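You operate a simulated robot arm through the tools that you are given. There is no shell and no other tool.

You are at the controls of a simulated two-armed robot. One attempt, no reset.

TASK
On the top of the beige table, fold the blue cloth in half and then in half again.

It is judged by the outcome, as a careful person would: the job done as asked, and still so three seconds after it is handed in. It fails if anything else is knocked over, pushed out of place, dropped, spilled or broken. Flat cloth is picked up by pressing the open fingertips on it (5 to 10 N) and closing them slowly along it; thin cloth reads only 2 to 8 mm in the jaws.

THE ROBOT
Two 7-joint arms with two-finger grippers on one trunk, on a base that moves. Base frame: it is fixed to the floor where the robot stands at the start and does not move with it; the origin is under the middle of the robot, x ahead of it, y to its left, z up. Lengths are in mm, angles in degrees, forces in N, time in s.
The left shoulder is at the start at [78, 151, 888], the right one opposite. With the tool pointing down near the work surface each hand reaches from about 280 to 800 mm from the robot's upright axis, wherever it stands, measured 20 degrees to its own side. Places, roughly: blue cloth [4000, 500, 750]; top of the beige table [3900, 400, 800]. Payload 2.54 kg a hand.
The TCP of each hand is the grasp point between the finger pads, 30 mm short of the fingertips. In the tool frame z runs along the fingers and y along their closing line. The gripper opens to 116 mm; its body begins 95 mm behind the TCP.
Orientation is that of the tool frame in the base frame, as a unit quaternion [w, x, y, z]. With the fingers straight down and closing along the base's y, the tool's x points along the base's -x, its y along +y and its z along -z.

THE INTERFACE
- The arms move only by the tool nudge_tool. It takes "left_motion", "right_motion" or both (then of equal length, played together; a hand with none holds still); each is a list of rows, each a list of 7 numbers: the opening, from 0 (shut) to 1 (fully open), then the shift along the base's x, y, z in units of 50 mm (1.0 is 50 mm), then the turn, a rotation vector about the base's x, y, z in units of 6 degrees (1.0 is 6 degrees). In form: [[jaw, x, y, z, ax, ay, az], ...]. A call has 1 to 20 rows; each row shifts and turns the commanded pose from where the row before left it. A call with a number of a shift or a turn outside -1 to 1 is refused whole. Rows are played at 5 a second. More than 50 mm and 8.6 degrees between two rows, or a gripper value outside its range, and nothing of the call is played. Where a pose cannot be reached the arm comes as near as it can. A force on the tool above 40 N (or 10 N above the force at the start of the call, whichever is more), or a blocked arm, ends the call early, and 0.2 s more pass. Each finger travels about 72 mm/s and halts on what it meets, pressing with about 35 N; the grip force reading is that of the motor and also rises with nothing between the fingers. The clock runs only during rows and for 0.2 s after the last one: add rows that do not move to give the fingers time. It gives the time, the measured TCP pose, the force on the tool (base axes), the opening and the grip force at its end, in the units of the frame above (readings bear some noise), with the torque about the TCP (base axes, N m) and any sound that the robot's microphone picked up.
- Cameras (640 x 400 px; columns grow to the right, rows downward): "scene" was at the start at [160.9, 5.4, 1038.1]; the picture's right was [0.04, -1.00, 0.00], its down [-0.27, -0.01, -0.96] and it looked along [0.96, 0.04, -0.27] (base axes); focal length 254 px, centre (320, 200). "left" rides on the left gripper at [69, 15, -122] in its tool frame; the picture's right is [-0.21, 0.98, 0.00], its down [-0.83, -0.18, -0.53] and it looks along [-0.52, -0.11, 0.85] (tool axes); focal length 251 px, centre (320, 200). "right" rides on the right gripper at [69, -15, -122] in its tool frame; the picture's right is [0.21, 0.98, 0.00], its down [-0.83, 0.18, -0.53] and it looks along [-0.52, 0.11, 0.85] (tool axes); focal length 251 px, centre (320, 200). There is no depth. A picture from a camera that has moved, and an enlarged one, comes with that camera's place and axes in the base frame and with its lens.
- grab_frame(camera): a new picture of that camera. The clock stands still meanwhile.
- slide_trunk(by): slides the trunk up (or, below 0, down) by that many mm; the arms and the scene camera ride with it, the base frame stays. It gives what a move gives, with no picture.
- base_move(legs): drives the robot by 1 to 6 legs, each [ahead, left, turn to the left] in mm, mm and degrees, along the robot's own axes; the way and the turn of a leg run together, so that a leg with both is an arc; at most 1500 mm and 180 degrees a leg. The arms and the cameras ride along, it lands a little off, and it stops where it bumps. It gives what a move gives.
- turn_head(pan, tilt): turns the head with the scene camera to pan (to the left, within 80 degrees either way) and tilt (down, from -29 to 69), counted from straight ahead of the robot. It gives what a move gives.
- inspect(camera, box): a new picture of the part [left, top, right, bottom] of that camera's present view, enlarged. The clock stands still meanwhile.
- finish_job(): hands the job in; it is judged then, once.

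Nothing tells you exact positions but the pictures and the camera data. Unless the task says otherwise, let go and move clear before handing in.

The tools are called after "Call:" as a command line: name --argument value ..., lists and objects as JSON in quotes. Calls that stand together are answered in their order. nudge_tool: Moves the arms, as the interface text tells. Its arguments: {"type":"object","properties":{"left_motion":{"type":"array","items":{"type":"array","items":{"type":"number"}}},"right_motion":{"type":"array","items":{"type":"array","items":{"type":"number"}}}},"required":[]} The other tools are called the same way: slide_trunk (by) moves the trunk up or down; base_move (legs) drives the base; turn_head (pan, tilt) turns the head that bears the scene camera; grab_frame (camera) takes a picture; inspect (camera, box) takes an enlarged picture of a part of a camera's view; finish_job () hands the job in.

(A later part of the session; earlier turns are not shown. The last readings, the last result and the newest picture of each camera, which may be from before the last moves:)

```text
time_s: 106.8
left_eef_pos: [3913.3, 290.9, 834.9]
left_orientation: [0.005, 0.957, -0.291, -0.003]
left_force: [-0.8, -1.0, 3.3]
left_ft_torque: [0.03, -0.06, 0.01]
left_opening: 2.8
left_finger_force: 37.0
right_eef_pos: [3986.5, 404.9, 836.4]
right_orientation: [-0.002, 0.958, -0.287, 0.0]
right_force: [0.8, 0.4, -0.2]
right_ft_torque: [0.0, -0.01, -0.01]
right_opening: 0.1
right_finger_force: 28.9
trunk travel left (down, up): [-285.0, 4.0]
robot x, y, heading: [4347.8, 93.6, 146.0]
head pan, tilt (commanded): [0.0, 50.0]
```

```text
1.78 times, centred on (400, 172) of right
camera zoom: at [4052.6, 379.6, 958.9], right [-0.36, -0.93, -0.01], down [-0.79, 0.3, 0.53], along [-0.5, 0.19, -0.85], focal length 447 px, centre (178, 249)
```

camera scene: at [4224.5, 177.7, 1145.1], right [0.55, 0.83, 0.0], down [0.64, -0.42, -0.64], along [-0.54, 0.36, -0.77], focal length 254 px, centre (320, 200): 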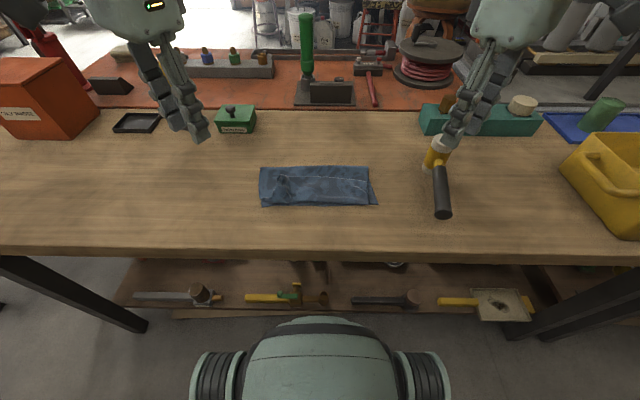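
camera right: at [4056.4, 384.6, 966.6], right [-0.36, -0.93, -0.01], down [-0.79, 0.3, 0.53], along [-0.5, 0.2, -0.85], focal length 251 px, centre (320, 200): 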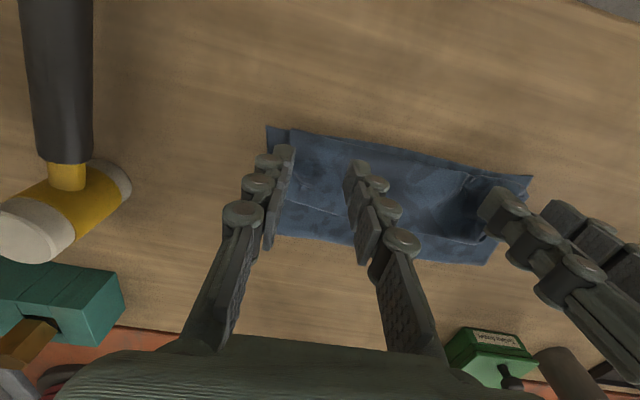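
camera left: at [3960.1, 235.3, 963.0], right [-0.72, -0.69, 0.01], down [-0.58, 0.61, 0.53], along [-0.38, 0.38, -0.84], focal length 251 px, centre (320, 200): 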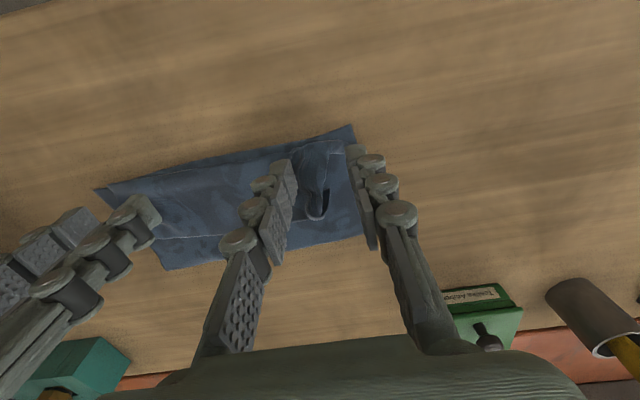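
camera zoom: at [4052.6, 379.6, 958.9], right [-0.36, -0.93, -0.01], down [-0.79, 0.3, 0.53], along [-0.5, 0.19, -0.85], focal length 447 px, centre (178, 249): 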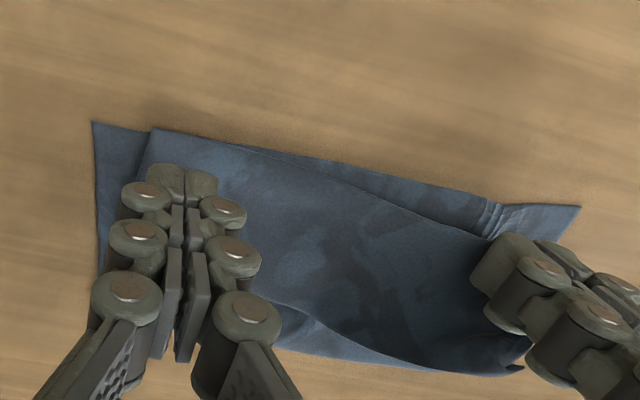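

The right hand slipped off and the left lifted only the top layer. That suits a proper refold of the flap: keep the left hold and re-pinch the right top corner a bit further in, with a firmer press.

Call:
nudge_tool --right_motion '[[0.2, -0.083, -0.125, 0, 0, 0, 0], [0.36, -0.1, -0.11, 0, 0, 0, 0], [0.36, 0, 0, 0, 0, 0, 0], [0.36, 0, 0, -0.2, 0, 0, 0], [0.36, 0, 0, -0.2, 0, 0, 0], [0.36, 0, 0, -0.06, 0, 0, 0], [0.36, 0, 0, 0, 0, 0, 0]]'

Call:
inspect --camera "scene" --box '[250, 135, 394, 225]'

Call:
inspect --camera "right" --box '[220, 60, 580, 285]'

```text
time_s: 108.4
left_eef_pos: [3912.7, 290.3, 836.6]
left_orientation: [0.003, 0.957, -0.291, -0.002]
left_force: [0.7, 0.0, 0.3]
left_ft_torque: [-0.01, -0.04, 0.01]
left_opening: 6.1
left_finger_force: 32.3
right_eef_pos: [3978.3, 392.4, 812.3]
right_orientation: [-0.003, 0.958, -0.287, 0.0]
right_force: [1.7, 0.1, 0.8]
right_ft_torque: [-0.02, -0.01, 0.01]
right_opening: 42.0
right_finger_force: 0.0
trunk travel left (down, up): [-285.0, 4.0]
robot x, y, heading: [4341.4, 98.7, 146.3]
head pan, tilt (commanded): [0.0, 50.0]
```

```text
4.44 times, centred on (322, 180) of scene
camera zoom: at [4224.0, 178.1, 1145.1], right [0.55, 0.83, 0.0], down [0.64, -0.42, -0.64], along [-0.54, 0.36, -0.77], focal length 1127 px, centre (311, 289)
```

zoom: 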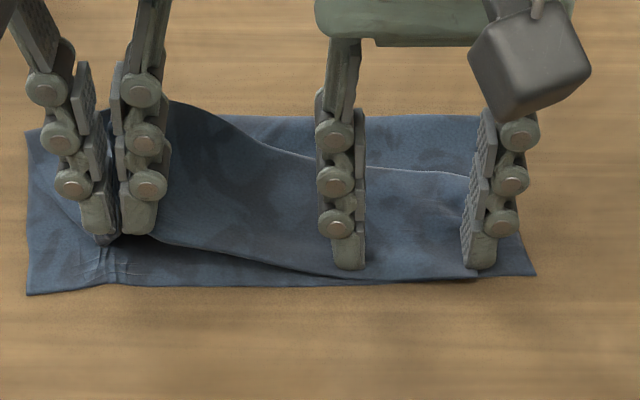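

```text
1.78 times, centred on (400, 172) of right
camera zoom: at [4043.8, 367.3, 935.8], right [-0.36, -0.93, -0.01], down [-0.79, 0.3, 0.53], along [-0.5, 0.19, -0.85], focal length 447 px, centre (178, 249)
```

zoom: 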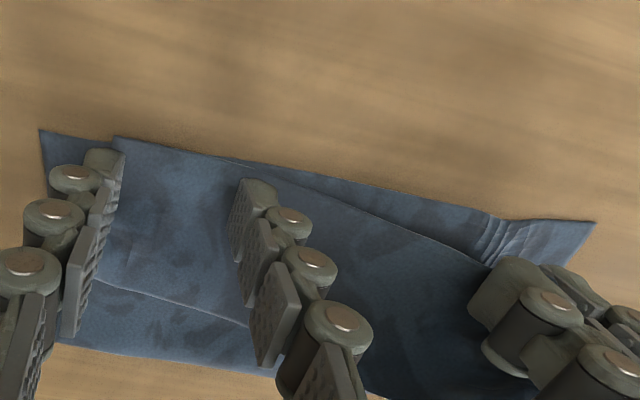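

The right outer finger sits right on the flap's side edge; I'll shift 9 mm further in, then press and close.

Call:
nudge_tool --right_motion '[[0.36, 0, 0, 0.08, 0, 0, 0], [0.36, -0.1, -0.15, 0, 0, 0, 0], [0.36, 0, 0, -0.08, 0, 0, 0], [0.36, 0, 0, -0.05, 0, 0, 0], [0.36, 0, 0, 0, 0, 0, 0]]'

```text
time_s: 109.6
left_eef_pos: [3912.2, 290.8, 835.8]
left_orientation: [0.003, 0.956, -0.292, -0.002]
left_force: [0.0, 0.7, -1.4]
left_ft_torque: [-0.01, -0.01, 0.02]
left_opening: 1.6
left_finger_force: 27.5
right_eef_pos: [3973.9, 385.7, 811.5]
right_orientation: [-0.003, 0.958, -0.287, -0.001]
right_force: [0.9, 0.2, 8.4]
right_ft_torque: [0.07, -0.13, -0.06]
right_opening: 42.2
right_finger_force: 0.2
trunk travel left (down, up): [-285.0, 4.0]
robot x, y, heading: [4346.2, 98.2, 146.3]
head pan, tilt (commanded): [0.0, 50.0]
```

Call:
nudge_tool --right_motion '[[0.34, 0, 0, 0, 0, 0, 0], [0.32, 0, 0, 0, 0, 0, 0], [0.3, 0, 0, 0, 0, 0, 0], [0.28, 0, 0, 0, 0, 0, 0], [0.26, 0, 0, 0, 0, 0, 0], [0.24, 0, 0, 0, 0, 0, 0], [0.22, 0, 0, 0, 0, 0, 0], [0.2, 0, 0, 0, 0, 0, 0], [0.18, 0, 0, 0, 0, 0, 0], [0.16, 0, 0, 0, 0, 0, 0], [0.14, 0, 0, 0, 0, 0, 0], [0.12, 0, 0, 0, 0, 0, 0], [0.1, 0, 0, 0, 0, 0, 0]]'

Call:
inspect --camera "right" --box '[220, 60, 580, 285]'

Call:
inspect --camera "scene" --box '[250, 135, 394, 225]'

```text
time_s: 112.4
left_eef_pos: [3912.8, 290.7, 836.4]
left_orientation: [0.004, 0.957, -0.291, -0.002]
left_force: [0.8, 0.8, -1.9]
left_ft_torque: [0.0, -0.02, 0.0]
left_opening: 5.3
left_finger_force: 32.1
right_eef_pos: [3972.7, 385.3, 811.4]
right_orientation: [-0.003, 0.958, -0.287, 0.0]
right_force: [0.9, -0.1, 10.9]
right_ft_torque: [0.0, -0.07, 0.0]
right_opening: 11.7
right_finger_force: 0.0
trunk travel left (down, up): [-285.0, 4.0]
robot x, y, heading: [4347.2, 96.3, 146.2]
head pan, tilt (commanded): [0.0, 50.0]
```

```text
1.78 times, centred on (400, 172) of right
camera zoom: at [4039.3, 359.4, 933.0], right [-0.36, -0.93, -0.01], down [-0.79, 0.3, 0.53], along [-0.5, 0.2, -0.85], focal length 447 px, centre (178, 249)
```

zoom: 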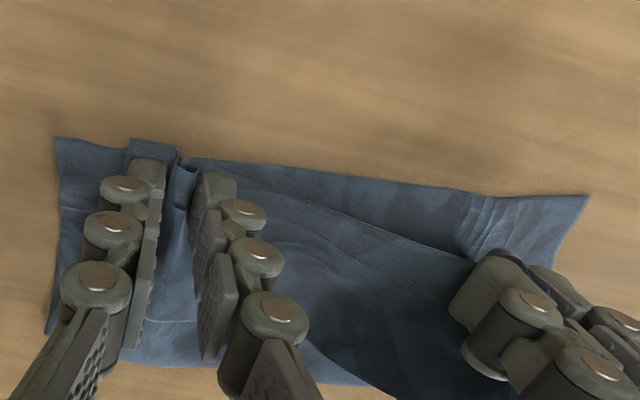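

```text
4.44 times, centred on (322, 180) of scene
camera zoom: at [4224.6, 177.6, 1145.2], right [0.55, 0.83, 0.0], down [0.64, -0.42, -0.64], along [-0.54, 0.36, -0.77], focal length 1127 px, centre (311, 289)
```

zoom: 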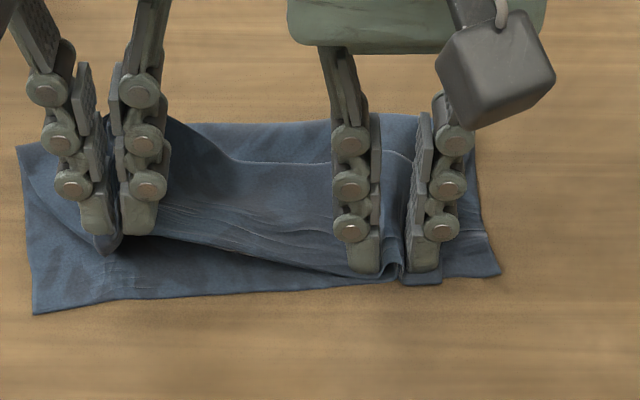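

A ridge is forming between the right fingers. Closing fully.

Call:
nudge_tool --right_motion '[[0.08, 0, 0, 0, 0, 0, 0], [0.06, 0, 0, 0, 0, 0, 0], [0.04, 0, 0, 0, 0, 0, 0], [0.02, 0, 0, 0, 0, 0, 0], [0.0, 0, 0, 0, 0, 0, 0], [0.0, 0, 0, 0, 0, 0, 0], [0.0, 0, 0, 0.2, 0, 0, 0], [0.0, 0, 0, 0.3, 0, 0, 0], [0.0, 0, 0, 0, 0, 0, 0]]'

Call:
inspect --camera "right" --box '[220, 60, 580, 285]'

Call:
inspect --camera "scene" --box '[250, 135, 394, 225]'

```text
time_s: 114.4
left_eef_pos: [3912.7, 290.2, 835.7]
left_orientation: [0.004, 0.957, -0.291, -0.003]
left_force: [1.0, 2.0, -0.8]
left_ft_torque: [0.12, -0.09, 0.01]
left_opening: 5.5
left_finger_force: 33.9
right_eef_pos: [3973.5, 386.4, 836.3]
right_orientation: [-0.003, 0.958, -0.287, -0.001]
right_force: [-0.7, -1.2, 0.7]
right_ft_torque: [0.66, -0.43, 0.0]
right_opening: 1.1
right_finger_force: 28.7
trunk travel left (down, up): [-285.0, 4.0]
robot x, y, heading: [4346.1, 99.7, 146.3]
head pan, tilt (commanded): [0.0, 50.0]
```

```text
1.78 times, centred on (400, 172) of right
camera zoom: at [4038.5, 360.1, 958.1], right [-0.36, -0.93, 0.0], down [-0.79, 0.3, 0.53], along [-0.5, 0.19, -0.85], focal length 447 px, centre (178, 249)
```

zoom: 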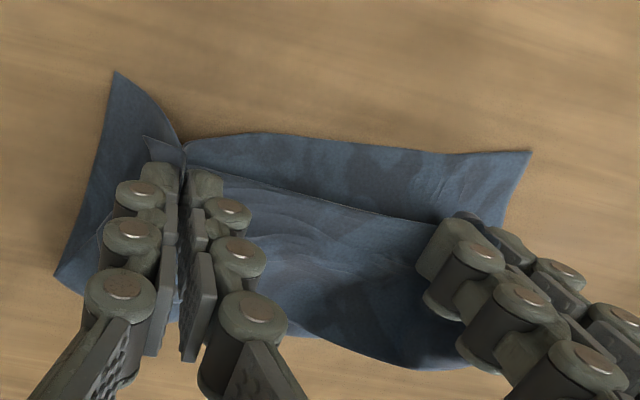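

```text
4.44 times, centred on (322, 180) of scene
camera zoom: at [4224.1, 178.1, 1145.1], right [0.55, 0.83, 0.0], down [0.64, -0.42, -0.64], along [-0.54, 0.36, -0.77], focal length 1127 px, centre (311, 289)
```

zoom: 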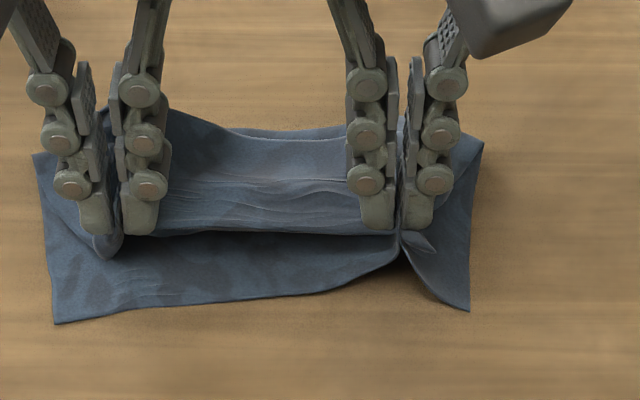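

The right hand caught both layers, which I don't want. I'll set it down and release, then raise the left corner higher so the flap's free edge lifts off the bottom layer and the right hand can clamp only the flap.

Call:
nudge_tool --left_motion '[[0, 0, 0, 0, 0, 0, 0], [0, 0, 0, 0, 0, 0, 0], [0, 0, 0, 0, 0, 0, 0], [0, 0, 0, 0, 0, 0, 0], [0, 0, 0, 0, 0, 0, 0], [0, 0, 0, 0, 0, 0, 0], [0, 0, 0, 0, 0, 0, 0], [0, 0, 0, 0.3, 0, 0, 0], [0, 0, 0, 0.4, 0, 0, 0], [0, 0, 0, 0.4, 0, 0, 0], [0, 0, 0, 0, 0, 0, 0]]' --right_motion '[[0, 0, 0, -0.2, 0, 0, 0], [0, 0, 0, -0.26, 0, 0, 0], [0.1, 0, 0, 0, 0, 0, 0], [0.2, 0, 0, 0, 0, 0, 0], [0.3, 0, 0, 0, 0, 0, 0], [0.4, 0, 0, 0, 0, 0, 0], [0.4, 0, 0, 0.2, 0, 0, 0], [0.4, 0.1, 0.15, 0.6, 0, 0, 0], [0.4, 0.2, 0.3, 0.6, 0, 0, 0], [0.4, 0.3, 0.5, 0.6, 0, 0, 0], [0.4, 0.3, 0.5, 0.6, 0, 0, 0]]'

Call:
grab_frame --camera "scene"

Call:
inspect --camera "scene" --box '[240, 110, 400, 225]'

Call:
grab_frame --camera "right"

```text
time_s: 116.8
left_eef_pos: [3911.5, 290.6, 891.2]
left_orientation: [0.003, 0.957, -0.291, -0.003]
left_force: [0.0, 0.3, 0.1]
left_ft_torque: [-0.04, 0.01, -0.02]
left_opening: 5.1
left_finger_force: 31.4
right_eef_pos: [4018.5, 457.9, 943.2]
right_orientation: [-0.003, 0.958, -0.286, 0.001]
right_force: [0.1, 0.6, 0.0]
right_ft_torque: [0.0, 0.01, 0.02]
right_opening: 46.4
right_finger_force: 0.1
trunk travel left (down, up): [-285.0, 4.0]
robot x, y, heading: [4344.5, 94.5, 146.4]
head pan, tilt (commanded): [0.0, 50.0]
```

```text
taken
camera scene: at [4224.2, 178.1, 1145.0], right [0.55, 0.83, 0.0], down [0.64, -0.42, -0.64], along [-0.54, 0.36, -0.77], focal length 254 px, centre (320, 200)
```

scene: 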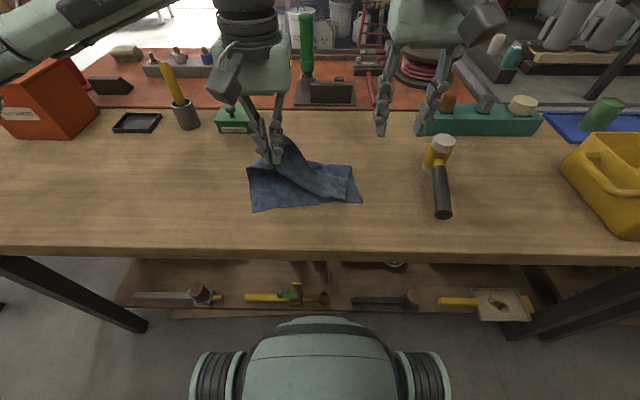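

```text
3.48 times, centred on (320, 168) of scene
camera zoom: at [4224.2, 178.1, 1145.0], right [0.55, 0.83, 0.0], down [0.64, -0.42, -0.64], along [-0.54, 0.36, -0.77], focal length 882 px, centre (320, 313)
```

zoom: 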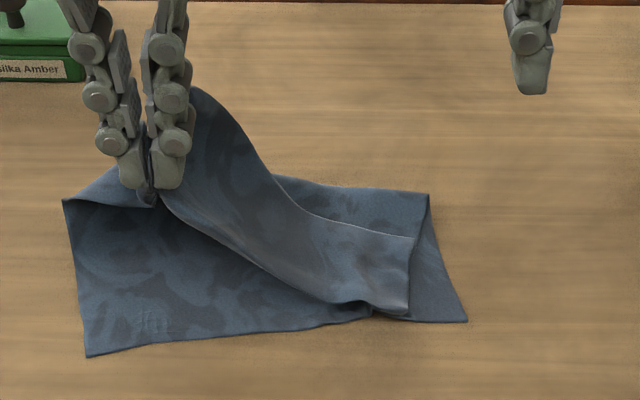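

```text
taken
camera right: at [4083.6, 433.8, 1065.4], right [-0.36, -0.93, 0.0], down [-0.79, 0.3, 0.53], along [-0.5, 0.19, -0.85], focal length 251 px, centre (320, 200)
```

right: 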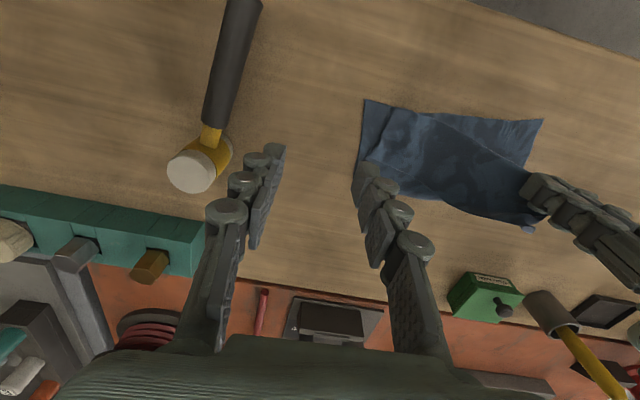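

The flap now hangs from the left hand and the cloth is loose. I'll raise the left further so the flap's other corner hangs free, where the right hand can clamp just that single layer.

Call:
nudge_tool --left_motion '[[0, -0.15, 0.1, 0.5, 0, 0, 0], [0, -0.15, 0.1, 0.5, 0, 0, 0], [0, -0.15, 0.1, 0.5, 0, 0, 0], [0, -0.15, 0.1, 0.5, 0, 0, 0], [0, -0.1, 0.07, 0.5, 0, 0, 0], [0, 0, 0, 0.3, 0, 0, 0], [0, 0, 0, 0, 0, 0, 0], [0, 0, 0, 0, 0, 0, 0]]'

Call:
grab_frame --camera "scene"

Call:
inspect --camera "scene" --box '[240, 90, 400, 225]'

Call:
grab_frame --camera "right"

Call:
grab_frame --camera "left"

```text
time_s: 118.6
left_eef_pos: [3877.6, 313.1, 1032.3]
left_orientation: [0.004, 0.957, -0.291, -0.003]
left_force: [-0.7, 0.6, 0.9]
left_ft_torque: [0.02, 0.06, 0.02]
left_opening: 5.7
left_finger_force: 31.4
right_eef_pos: [4017.4, 459.3, 942.8]
right_orientation: [-0.003, 0.958, -0.286, 0.0]
right_force: [0.9, 0.5, -0.3]
right_ft_torque: [0.0, -0.01, 0.01]
right_opening: 46.4
right_finger_force: 0.1
trunk travel left (down, up): [-285.0, 4.0]
robot x, y, heading: [4345.9, 98.8, 146.2]
head pan, tilt (commanded): [0.0, 50.0]
```

```text
taken
camera scene: at [4223.9, 177.9, 1145.1], right [0.55, 0.83, 0.0], down [0.64, -0.42, -0.64], along [-0.54, 0.36, -0.77], focal length 254 px, centre (320, 200)
```

scene: 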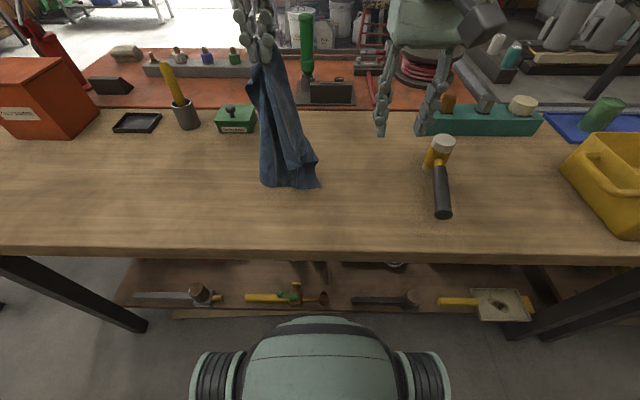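

```text
2.96 times, centred on (320, 158) of scene
camera zoom: at [4223.9, 177.9, 1145.1], right [0.55, 0.83, 0.0], down [0.64, -0.42, -0.64], along [-0.54, 0.36, -0.77], focal length 752 px, centre (320, 326)
```

zoom: 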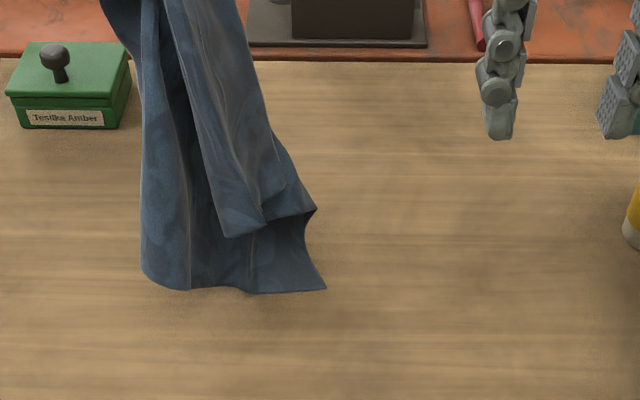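

```text
taken
camera right: at [4083.1, 433.4, 1065.1], right [-0.36, -0.93, -0.01], down [-0.79, 0.3, 0.53], along [-0.5, 0.19, -0.85], focal length 251 px, centre (320, 200)
```

right: 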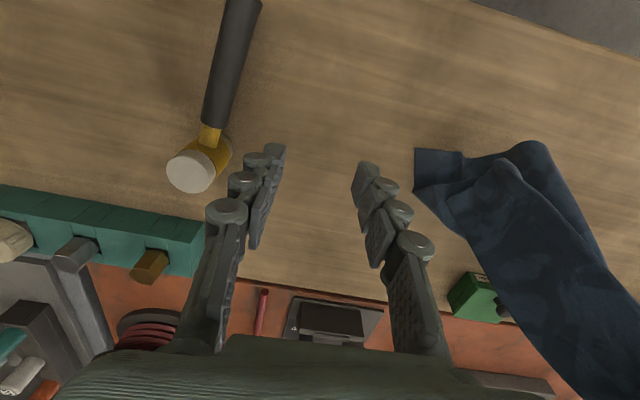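

```text
taken
camera left: at [3927.8, 262.3, 1153.4], right [-0.72, -0.69, 0.01], down [-0.58, 0.61, 0.54], along [-0.38, 0.38, -0.84], focal length 251 px, centre (320, 200)
```

left: 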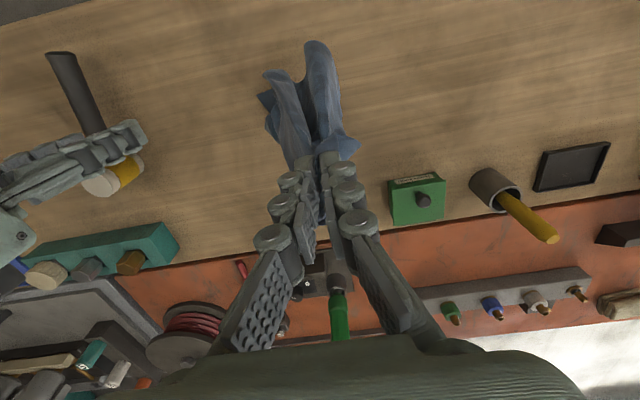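

The cloth hangs from the left hand with its lower part on the table. I'll zoom in to identify the hanging corners.

Call:
inspect --camera "scene" --box '[240, 50, 340, 200]'

Call:
inspect --camera "scene" --box '[255, 130, 335, 195]'

Call:
inspect --camera "right" --box '[380, 120, 640, 400]'

```text
2.67 times, centred on (290, 125) of scene
camera zoom: at [4223.9, 177.9, 1145.1], right [0.55, 0.83, 0.0], down [0.64, -0.42, -0.64], along [-0.54, 0.36, -0.77], focal length 676 px, centre (400, 400)
```

zoom: 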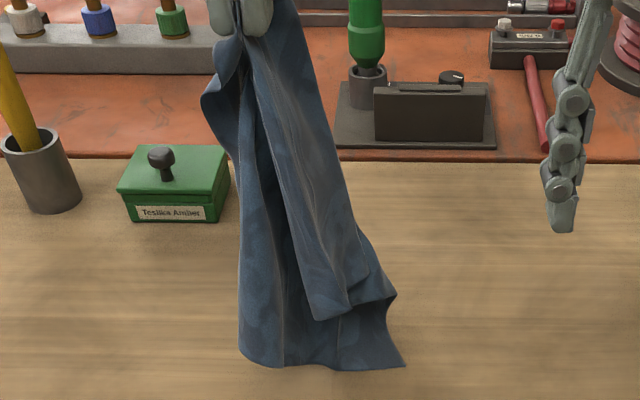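

```text
6.15 times, centred on (295, 162) of scene
camera zoom: at [4223.9, 177.9, 1145.1], right [0.55, 0.83, 0.0], down [0.64, -0.42, -0.64], along [-0.54, 0.36, -0.77], focal length 1561 px, centre (474, 431)
```

zoom: 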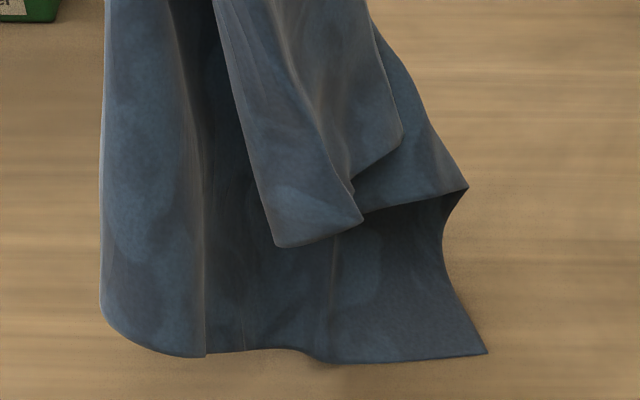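

```text
1.43 times, centred on (510, 260) of right
camera zoom: at [4083.1, 433.4, 1065.1], right [-0.36, -0.93, -0.01], down [-0.79, 0.3, 0.53], along [-0.5, 0.19, -0.85], focal length 359 px, centre (49, 114)
```

zoom: 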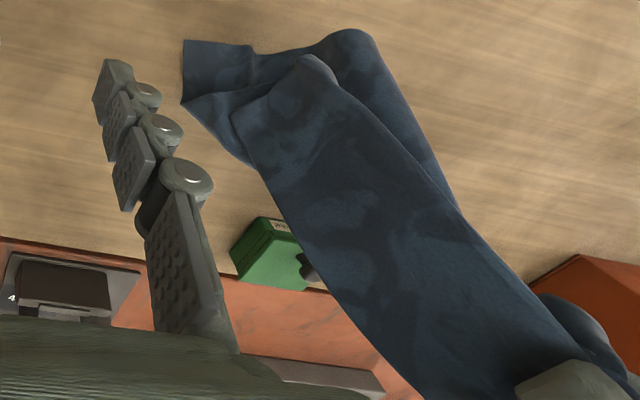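

I can locate the free corner FR hanging at about (3934,307,850) by triangulation. The right hand can't reach it there without touching the left hand, so I'll carry the left hand 100 mm right and 70 mm forward, and tilt the right hand 45° so it can approach from my side.

Call:
nudge_tool --left_motion '[[0, -0.007, 0.305, 0, 0, 0, 0], [0, -0.007, 0.305, 0, 0, 0, 0], [0, -0.007, 0.305, 0, 0, 0, 0], [0, -0.007, 0.305, 0, 0, 0, 0], [0, -0.007, 0.305, 0.1, 0, 0, 0], [0, -0.007, 0.305, 0.1, 0, 0, 0], [0, -0.007, 0.305, 0.1, 0, 0, 0], [0, -0.007, 0.305, 0.1, 0, 0, 0], [0, 0, 0, 0, 0, 0, 0], [0, 0, 0, 0, 0, 0, 0]]' --right_motion '[[0.5, 0.2, 0.2, 0, 0.556, 0.831, 0], [0.5, 0.2, 0.2, 0, 0.556, 0.831, 0], [0.5, 0.2, 0.2, 0, 0.556, 0.831, 0], [0.5, 0.2, 0.2, 0, 0.556, 0.831, 0], [0.5, 0.2, 0.2, 0, 0.556, 0.831, 0], [0.5, 0.2, 0.2, 0, 0.556, 0.831, 0], [0.5, 0.2, 0.2, 0, 0.556, 0.831, 0], [0.5, 0, 0, 0, 0, 0, 0], [0.5, 0, 0, 0, 0, 0, 0], [0.5, 0, 0, 0, 0, 0, 0]]'

Call:
grab_frame --camera "scene"

Call:
grab_frame --camera "right"

```text
time_s: 120.8
left_eef_pos: [3874.8, 435.6, 1050.2]
left_orientation: [0.004, 0.957, -0.291, -0.003]
left_force: [-0.4, -0.4, -2.4]
left_ft_torque: [0.09, 0.02, -0.04]
left_opening: 5.9
left_finger_force: 40.7
right_eef_pos: [4068.5, 540.3, 950.4]
right_orientation: [-0.108, 0.894, -0.268, -0.342]
right_force: [-0.1, 0.7, 0.6]
right_ft_torque: [-0.01, 0.01, 0.02]
right_opening: 58.0
right_finger_force: 0.1
right hand out of reach, approached as far as the arm can: row 7
trunk travel left (down, up): [-285.0, 4.0]
robot x, y, heading: [4343.1, 99.1, 146.0]
head pan, tilt (commanded): [0.0, 50.0]
```

```text
taken
camera scene: at [4223.9, 178.0, 1145.1], right [0.55, 0.83, 0.0], down [0.64, -0.42, -0.64], along [-0.54, 0.36, -0.77], focal length 254 px, centre (320, 200)
```

scene: 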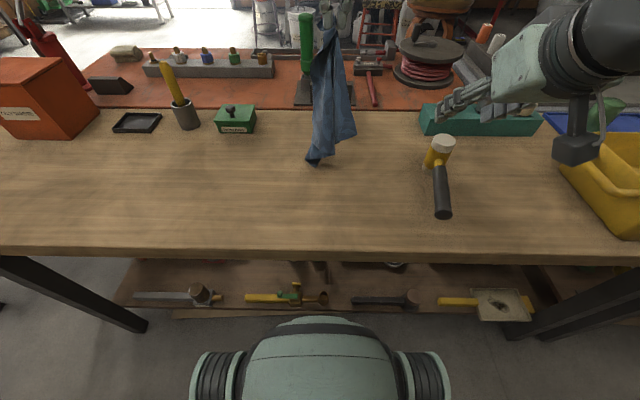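

```text
taken
camera right: at [4187.7, 479.2, 995.3], right [-0.41, -0.9, -0.15], down [-0.32, -0.02, 0.95], along [-0.86, 0.44, -0.28], focal length 251 px, centre (320, 200)
```

right: 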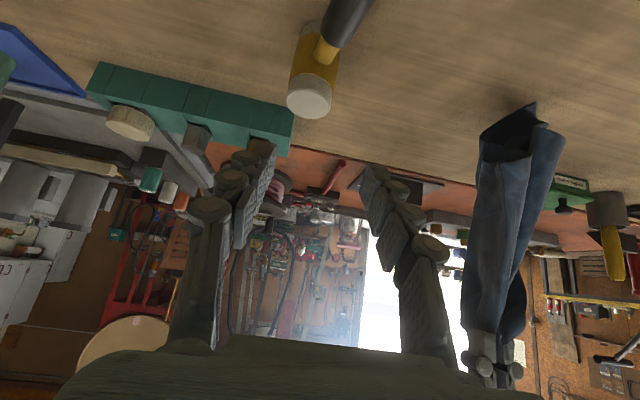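

The cloth now hangs almost free from the left hand. Zooming in to find the free corners again.

Call:
inspect --camera "scene" --box '[280, 20, 380, 180]'

Call:
inspect --camera "scene" --box '[290, 90, 370, 170]'

Call:
inspect --camera "right" --box '[440, 80, 600, 380]'

Call:
grab_frame --camera "left"

```text
2.50 times, centred on (330, 100) of scene
camera zoom: at [4223.9, 178.0, 1145.1], right [0.55, 0.83, 0.0], down [0.64, -0.42, -0.64], along [-0.54, 0.36, -0.77], focal length 634 px, centre (295, 450)
```

zoom: 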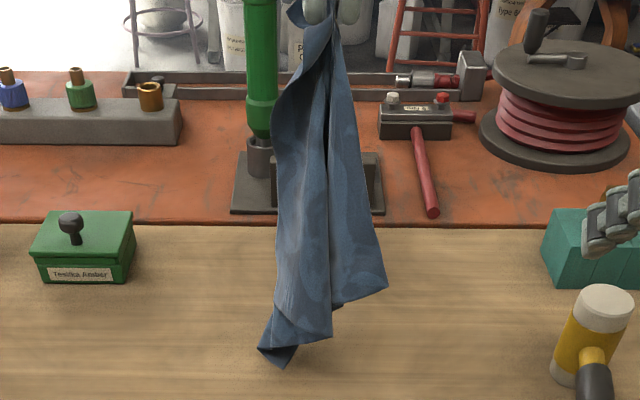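

```text
5.00 times, centred on (330, 130) of scene
camera zoom: at [4223.9, 178.0, 1145.1], right [0.55, 0.83, 0.0], down [0.64, -0.42, -0.64], along [-0.54, 0.36, -0.77], focal length 1268 px, centre (270, 550)
```

zoom: 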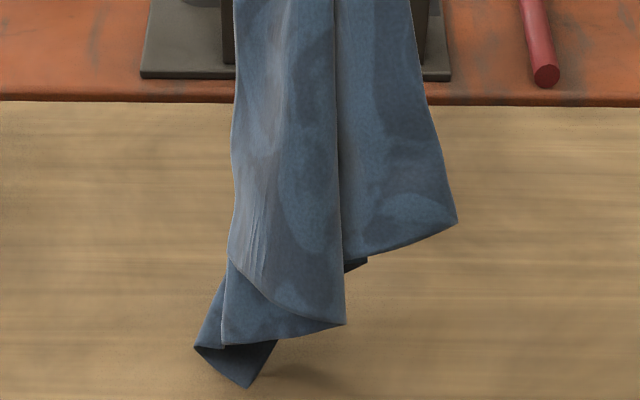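

```text
1.33 times, centred on (520, 230) of right
camera zoom: at [4187.7, 479.2, 995.3], right [-0.41, -0.9, -0.15], down [-0.32, -0.02, 0.95], along [-0.86, 0.44, -0.28], focal length 335 px, centre (53, 160)
```

zoom: 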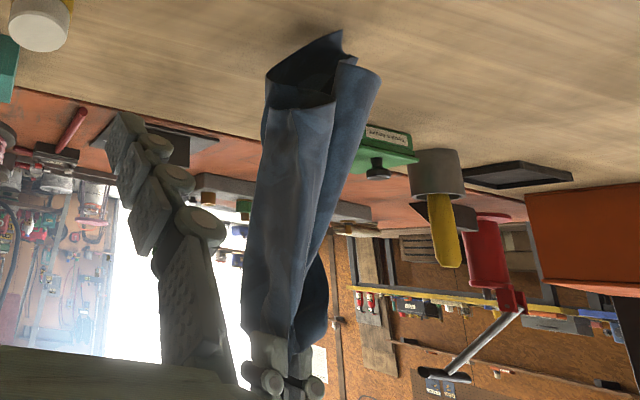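

```text
taken
camera left: at [3924.6, 384.8, 1171.6], right [-0.72, -0.69, 0.01], down [-0.58, 0.61, 0.54], along [-0.38, 0.38, -0.84], focal length 251 px, centre (320, 200)
```

left: 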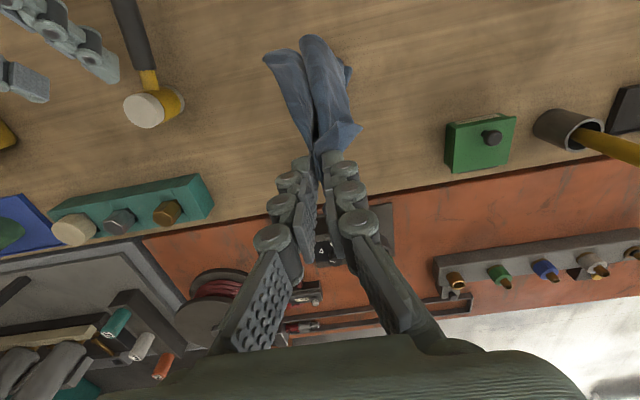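

FR and NL hang on their proper sides, so I'll lay the cloth out diagonally: set the bottom tip (NR) near me, hold it with the right hand, and pull FL away to spread it. First, right hand upright and aside, left hand brought back toward me.

Call:
nudge_tool --right_motion '[[0.5, -0.05, 0.15, 0.1, -0.556, -0.831, 0], [0.5, -0.05, 0.15, 0.1, -0.556, -0.831, 0], [0.5, -0.05, 0.15, 0.1, -0.556, -0.831, 0], [0.5, -0.05, 0.15, 0.1, -0.556, -0.831, 0], [0.5, -0.05, 0.15, 0.1, -0.556, -0.831, 0], [0.5, -0.05, 0.15, 0.1, -0.556, -0.831, 0], [0.5, -0.05, 0.1, 0.1, -0.556, -0.831, 0], [0.5, 0, 0, 0, 0, 0, 0]]'

Call:
nudge_tool --left_motion '[[0, 0.36, -0.05, 0, 0, 0, 0], [0, 0.36, -0.05, 0, 0, 0, 0], [0, 0.36, -0.05, 0, 0, 0, 0], [0, 0.36, -0.05, 0, 0, 0, 0], [0, 0.36, -0.05, 0, 0, 0, 0], [0, 0.36, -0.05, 0, 0, 0, 0], [0, 0.36, -0.05, 0, 0, 0, 0], [0, 0.36, -0.05, 0, 0, 0, 0], [0, 0.36, -0.05, 0, 0, 0, 0], [0, 0.36, -0.05, 0, 0, 0, 0], [0, 0, 0, 0, 0, 0, 0], [0, 0, 0, 0, 0, 0, 0]]'

Call:
grab_frame --camera "scene"

Call:
grab_frame --camera "right"

```text
time_s: 122.6
left_eef_pos: [3875.0, 435.8, 1050.0]
left_orientation: [0.003, 0.957, -0.291, -0.003]
left_force: [-0.2, 1.9, 8.2]
left_ft_torque: [0.05, -0.15, 0.0]
left_opening: 0.0
left_finger_force: 26.9
right_eef_pos: [4051.7, 590.0, 985.5]
right_orientation: [-0.003, 0.958, -0.286, 0.0]
right_force: [0.8, 0.0, -0.5]
right_ft_torque: [0.02, 0.03, -0.01]
right_opening: 58.0
right_finger_force: 0.1
trunk travel left (down, up): [-285.0, 4.0]
robot x, y, heading: [4344.1, 98.3, 146.5]
head pan, tilt (commanded): [0.0, 50.0]
```

```text
time_s: 125.2
left_eef_pos: [4053.8, 409.8, 1051.3]
left_orientation: [0.003, 0.956, -0.292, -0.003]
left_force: [-0.1, -1.9, 0.9]
left_ft_torque: [-0.19, -0.01, -0.01]
left_opening: 0.0
left_finger_force: 26.2
right_eef_pos: [4051.0, 589.0, 984.9]
right_orientation: [-0.002, 0.958, -0.287, 0.001]
right_force: [0.7, 0.4, 0.0]
right_ft_torque: [0.03, -0.01, 0.0]
right_opening: 58.1
right_finger_force: 0.1
trunk travel left (down, up): [-285.0, 4.0]
robot x, y, heading: [4341.9, 96.8, 146.2]
head pan, tilt (commanded): [0.0, 50.0]
```

```text
taken
camera scene: at [4223.9, 178.1, 1145.0], right [0.55, 0.83, 0.0], down [0.64, -0.42, -0.64], along [-0.54, 0.36, -0.77], focal length 254 px, centre (320, 200)
```

scene: 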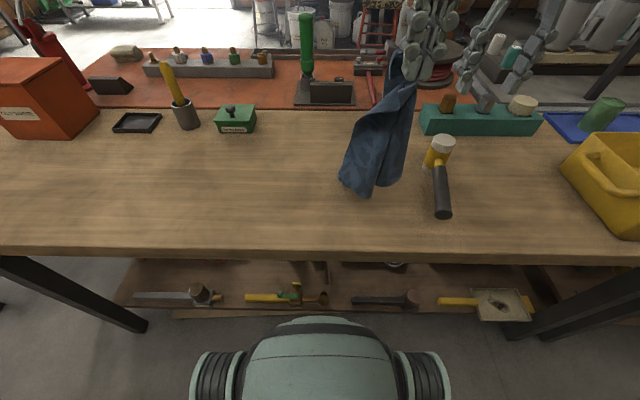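

```text
taken
camera right: at [4117.5, 564.0, 1107.4], right [-0.36, -0.93, -0.01], down [-0.79, 0.3, 0.53], along [-0.5, 0.19, -0.85], focal length 251 px, centre (320, 200)
```

right: 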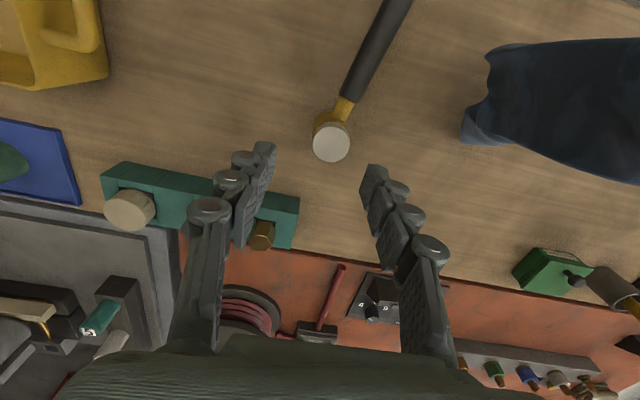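

The cloth still hangs from the left hand, but the jaw reads 0, so I check the grip closely.

Call:
inspect --camera "scene" --box '[330, 20, 450, 205]'

Call:
inspect --camera "left" --box '[200, 20, 440, 200]'

```text
2.16 times, centred on (390, 112) of scene
camera zoom: at [4223.9, 178.1, 1145.0], right [0.55, 0.83, 0.0], down [0.64, -0.42, -0.64], along [-0.54, 0.36, -0.77], focal length 548 px, centre (169, 389)
```

zoom: 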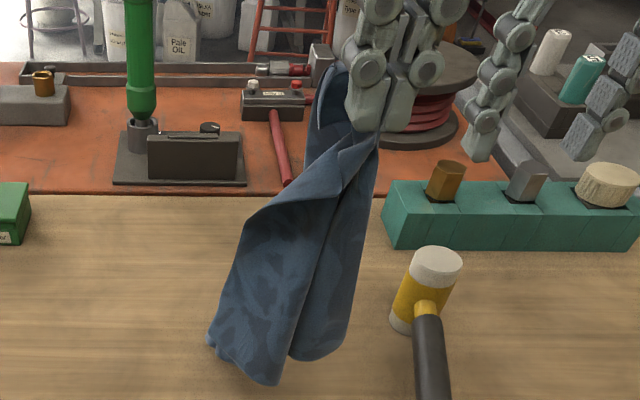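

```text
2.22 times, centred on (320, 110) of left
camera zoom: at [4103.9, 359.6, 1172.4], right [-0.72, -0.69, 0.01], down [-0.58, 0.61, 0.53], along [-0.38, 0.38, -0.84], focal length 559 px, centre (320, 400)
```

zoom: 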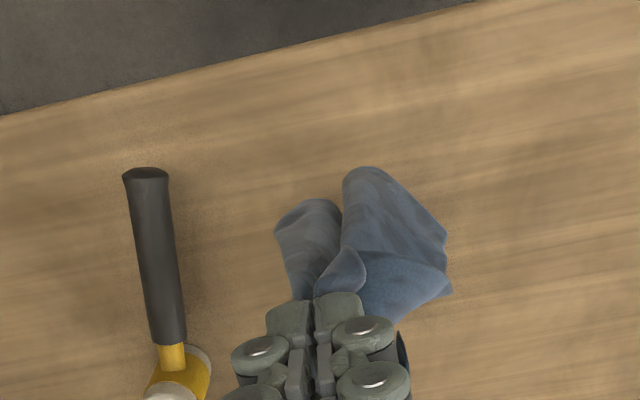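

It is still held at the fingertips. I'll now lay the cloth down by moving the left hand away from me while lowering, so the cloth is drawn out on the table.

Call:
nudge_tool --left_motion '[[0, -0.364, -0.029, -0.267, 0, 0, 0], [0, -0.364, -0.029, -0.267, 0, 0, 0], [0, -0.364, -0.029, -0.267, 0, 0, 0], [0, -0.3915, -0.0068, -0.3167, 0, 0, 0], [0, -0.3915, -0.0068, -0.3167, 0, 0, 0], [0, -0.3915, -0.0068, -0.3167, 0, 0, 0], [0, -0.3915, -0.0068, -0.3167, 0, 0, 0], [0, -0.3915, -0.0068, -0.3167, 0, 0, 0], [0, -0.3915, -0.0068, -0.3167, 0, 0, 0]]'

Call:
grab_frame --camera "scene"

Call:
grab_frame --camera "right"

```text
time_s: 127.2
left_eef_pos: [3881.8, 404.0, 915.9]
left_orientation: [0.004, 0.957, -0.291, -0.003]
left_force: [0.9, -0.1, -2.0]
left_ft_torque: [0.03, -0.05, 0.01]
left_opening: 1.6
left_finger_force: 27.4
right_eef_pos: [4051.1, 589.4, 985.2]
right_orientation: [-0.003, 0.958, -0.286, 0.0]
right_force: [-0.3, -0.1, 1.1]
right_ft_torque: [0.01, 0.01, 0.0]
right_opening: 57.9
right_finger_force: 0.0
trunk travel left (down, up): [-285.0, 4.0]
robot x, y, heading: [4342.2, 96.3, 146.7]
head pan, tilt (commanded): [0.0, 50.0]
```

```text
taken
camera scene: at [4223.7, 178.0, 1145.0], right [0.55, 0.83, 0.0], down [0.64, -0.42, -0.64], along [-0.54, 0.36, -0.77], focal length 254 px, centre (320, 200)
```

scene: 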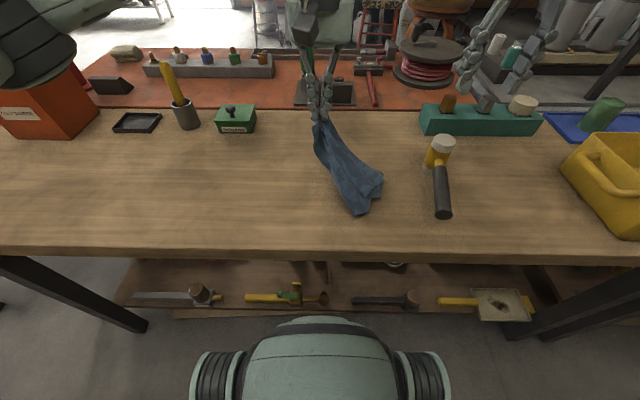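

```text
taken
camera right: at [4117.2, 563.9, 1107.4], right [-0.36, -0.93, -0.01], down [-0.79, 0.3, 0.53], along [-0.5, 0.19, -0.85], focal length 251 px, centre (320, 200)
```

right: 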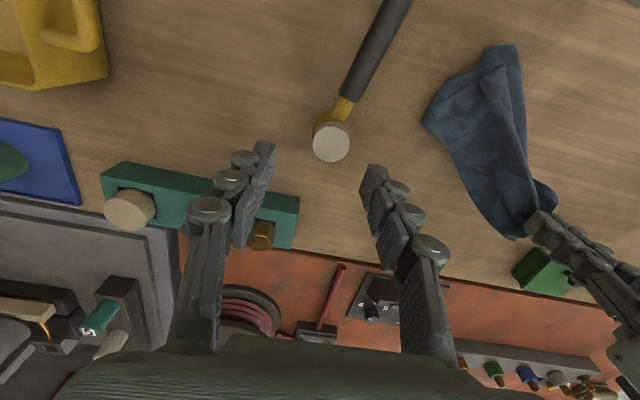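

Call:
inspect --camera "scene" --box '[290, 100, 400, 225]'

Call:
inspect --camera "right" --box '[400, 30, 580, 250]'

```text
3.20 times, centred on (345, 162) of scene
camera zoom: at [4223.7, 178.0, 1145.0], right [0.55, 0.83, 0.0], down [0.64, -0.42, -0.64], along [-0.54, 0.36, -0.77], focal length 812 px, centre (240, 320)
```

zoom: 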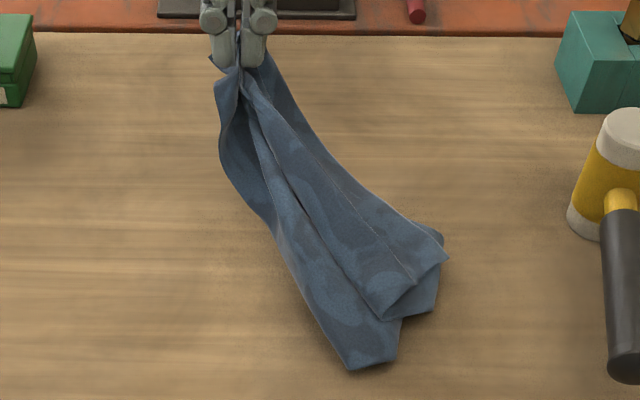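

```text
1.82 times, centred on (490, 140) of right
camera zoom: at [4117.2, 563.9, 1107.4], right [-0.36, -0.93, -0.01], down [-0.79, 0.3, 0.53], along [-0.5, 0.19, -0.85], focal length 457 px, centre (11, 309)
```

zoom: 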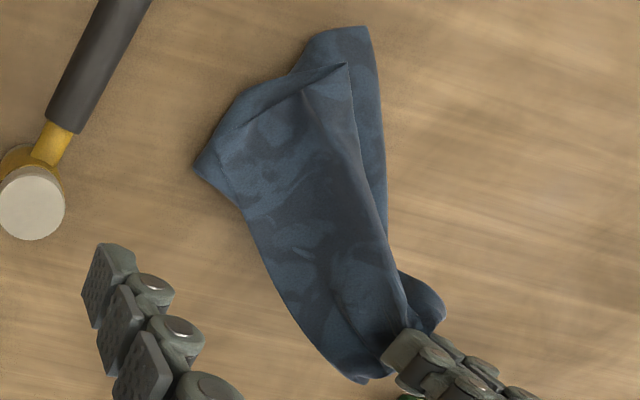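

The cloth lies bunched, with corner FR on top at the near right and the hem rising from it to the left hand. I'll tension the hem slightly with the left hand so FR lifts, then clamp the hem next to FR with the right hand without pressing into the lower layers.

Call:
nudge_tool --left_motion '[[0, -0.1, 0, 0.1, 0, 0, 0], [0, -0.1, 0, 0.2, 0, 0, 0], [0, -0.1, 0, 0.2, 0, 0, 0], [0, 0, 0, 0, 0, 0, 0], [0, 0, 0, 0, 0, 0, 0]]'

Call:
inspect --camera "scene" --box '[290, 100, 400, 225]'

Call:
inspect --camera "right" --box '[400, 30, 580, 250]'

```text
time_s: 128.4
left_eef_pos: [3867.8, 402.6, 939.8]
left_orientation: [0.004, 0.956, -0.292, -0.003]
left_force: [-0.1, 0.1, -1.3]
left_ft_torque: [0.01, 0.01, -0.02]
left_opening: 2.5
left_finger_force: 29.7
right_eef_pos: [4052.3, 589.8, 984.5]
right_orientation: [-0.002, 0.958, -0.287, -0.001]
right_force: [0.3, -0.1, 0.4]
right_ft_torque: [0.05, -0.03, 0.01]
right_opening: 58.2
right_finger_force: 0.1
trunk travel left (down, up): [-285.0, 4.0]
robot x, y, heading: [4345.2, 94.9, 146.2]
head pan, tilt (commanded): [0.0, 50.0]
```

```text
3.20 times, centred on (345, 162) of scene
camera zoom: at [4223.9, 178.0, 1145.0], right [0.55, 0.83, 0.0], down [0.64, -0.42, -0.64], along [-0.54, 0.36, -0.77], focal length 812 px, centre (240, 320)
```

zoom: 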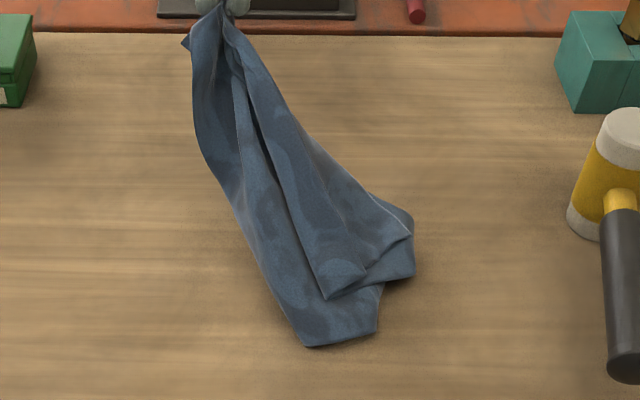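

```text
1.82 times, centred on (490, 140) of right
camera zoom: at [4117.4, 563.9, 1107.4], right [-0.36, -0.93, -0.01], down [-0.79, 0.3, 0.53], along [-0.5, 0.19, -0.85], focal length 457 px, centre (11, 309)
```

zoom: 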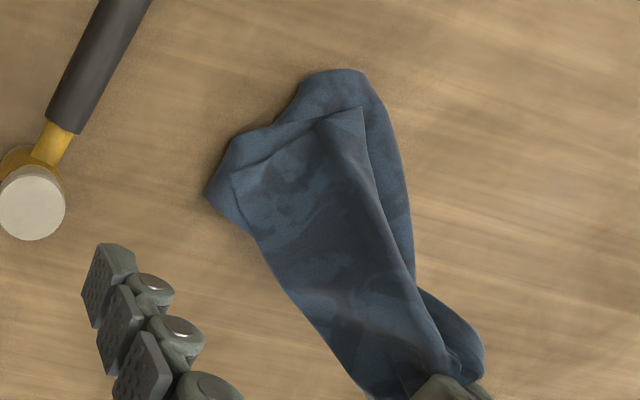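

FR is at about (4001,385,808), held slightly up. To keep the two wrists apart I'll yaw the left hand 45° outward first, and move the right hand in position above FR with matching yaw.

Call:
nudge_tool --left_motion '[[0, 0, 0, 0, 0, 0, -1], [0, 0, 0, 0, 0, 0, -1], [0, 0, 0, 0, 0, 0, -1], [0, 0, 0, 0, 0, 0, -1], [0, 0, 0, 0, 0, 0, -1], [0, 0, 0, 0, 0, 0, -1], [0, 0, 0, 0, 0, 0, -1], [0, 0, 0, 0, 0, 0, -0.5], [0, 0, 0, 0, 0, 0, 0]]' --right_motion '[[0.6, 0, -0.3, -0.3, 0, 0, 0.6], [0.6, 0, -0.4, -0.3, 0, 0, 0.6], [0.6, 0, -0.4, -0.2, 0, 0, 0.6], [0.6, -0.1, -0.4, -0.2, 0, 0, 0.6], [0.6, -0.1, -0.4, -0.2, 0, 0, 0.6], [0.6, -0.1, -0.4, -0.2, 0, 0, 0.6], [0.6, -0.1, -0.4, -0.2, 0, 0, 0.6], [0.6, 0, 0, 0, 0, 0, 0.3], [0.6, 0, 0, 0, 0, 0, 0]]'

Call:
inspect --camera "scene" --box '[290, 80, 420, 225]'

Call:
grab_frame --camera "right"

Call:
grab_frame --camera "left"

```text
time_s: 130.4
left_eef_pos: [3867.2, 404.9, 940.6]
left_orientation: [0.002, 0.772, -0.636, -0.004]
left_force: [1.2, 1.3, 1.1]
left_ft_torque: [-0.04, -0.14, 0.03]
left_opening: 1.2
left_finger_force: 26.2
right_eef_pos: [4031.8, 454.8, 905.2]
right_orientation: [-0.003, 0.998, -0.055, -0.001]
right_force: [-1.5, 0.3, 0.0]
right_ft_torque: [0.01, -0.02, -0.01]
right_opening: 69.4
right_finger_force: 0.1
trunk travel left (down, up): [-285.0, 4.0]
robot x, y, heading: [4345.3, 95.1, 146.3]
head pan, tilt (commanded): [0.0, 50.0]
```

```text
2.76 times, centred on (355, 152) of scene
camera zoom: at [4223.9, 178.1, 1145.0], right [0.55, 0.83, 0.0], down [0.64, -0.42, -0.64], along [-0.54, 0.36, -0.77], focal length 700 px, centre (223, 331)
```

zoom: 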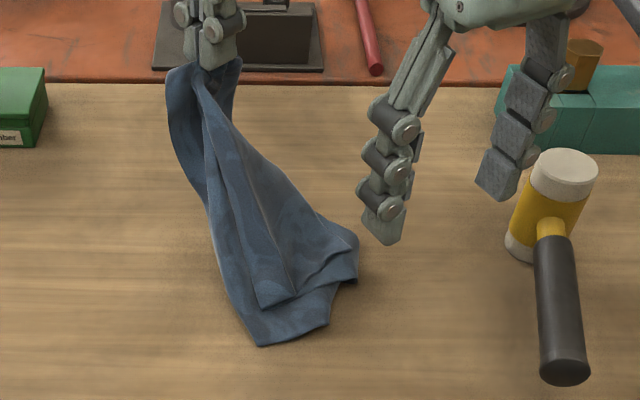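

```text
taken
camera right: at [4101.8, 461.7, 1027.9], right [0.11, -0.99, -0.01], down [-0.84, -0.09, 0.53], along [-0.53, -0.05, -0.85], focal length 251 px, centre (320, 200)
```

right: 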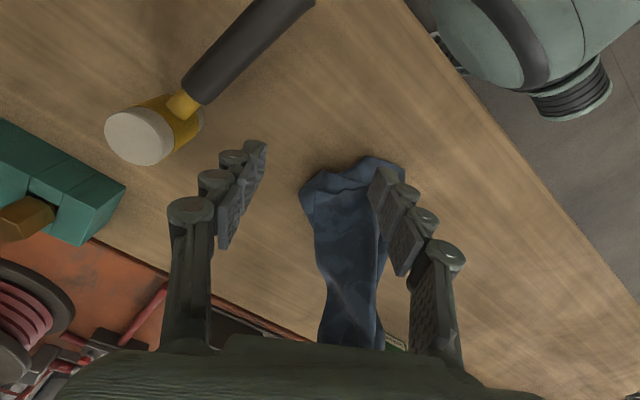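

```text
taken
camera left: at [3866.9, 333.4, 1061.1], right [-1.0, 0.02, 0.01], down [0.02, 0.84, 0.53], along [0.0, 0.54, -0.84], focal length 251 px, centre (320, 200)
```

left: 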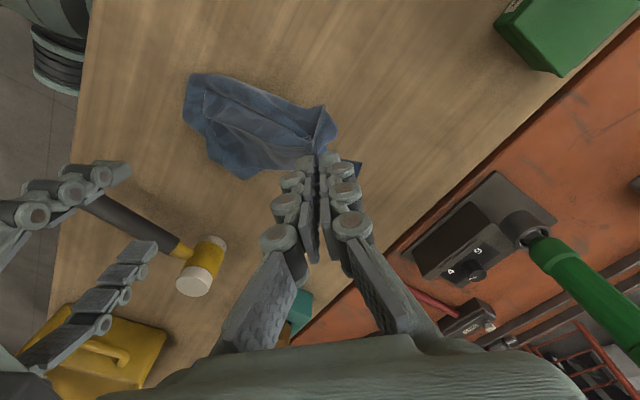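

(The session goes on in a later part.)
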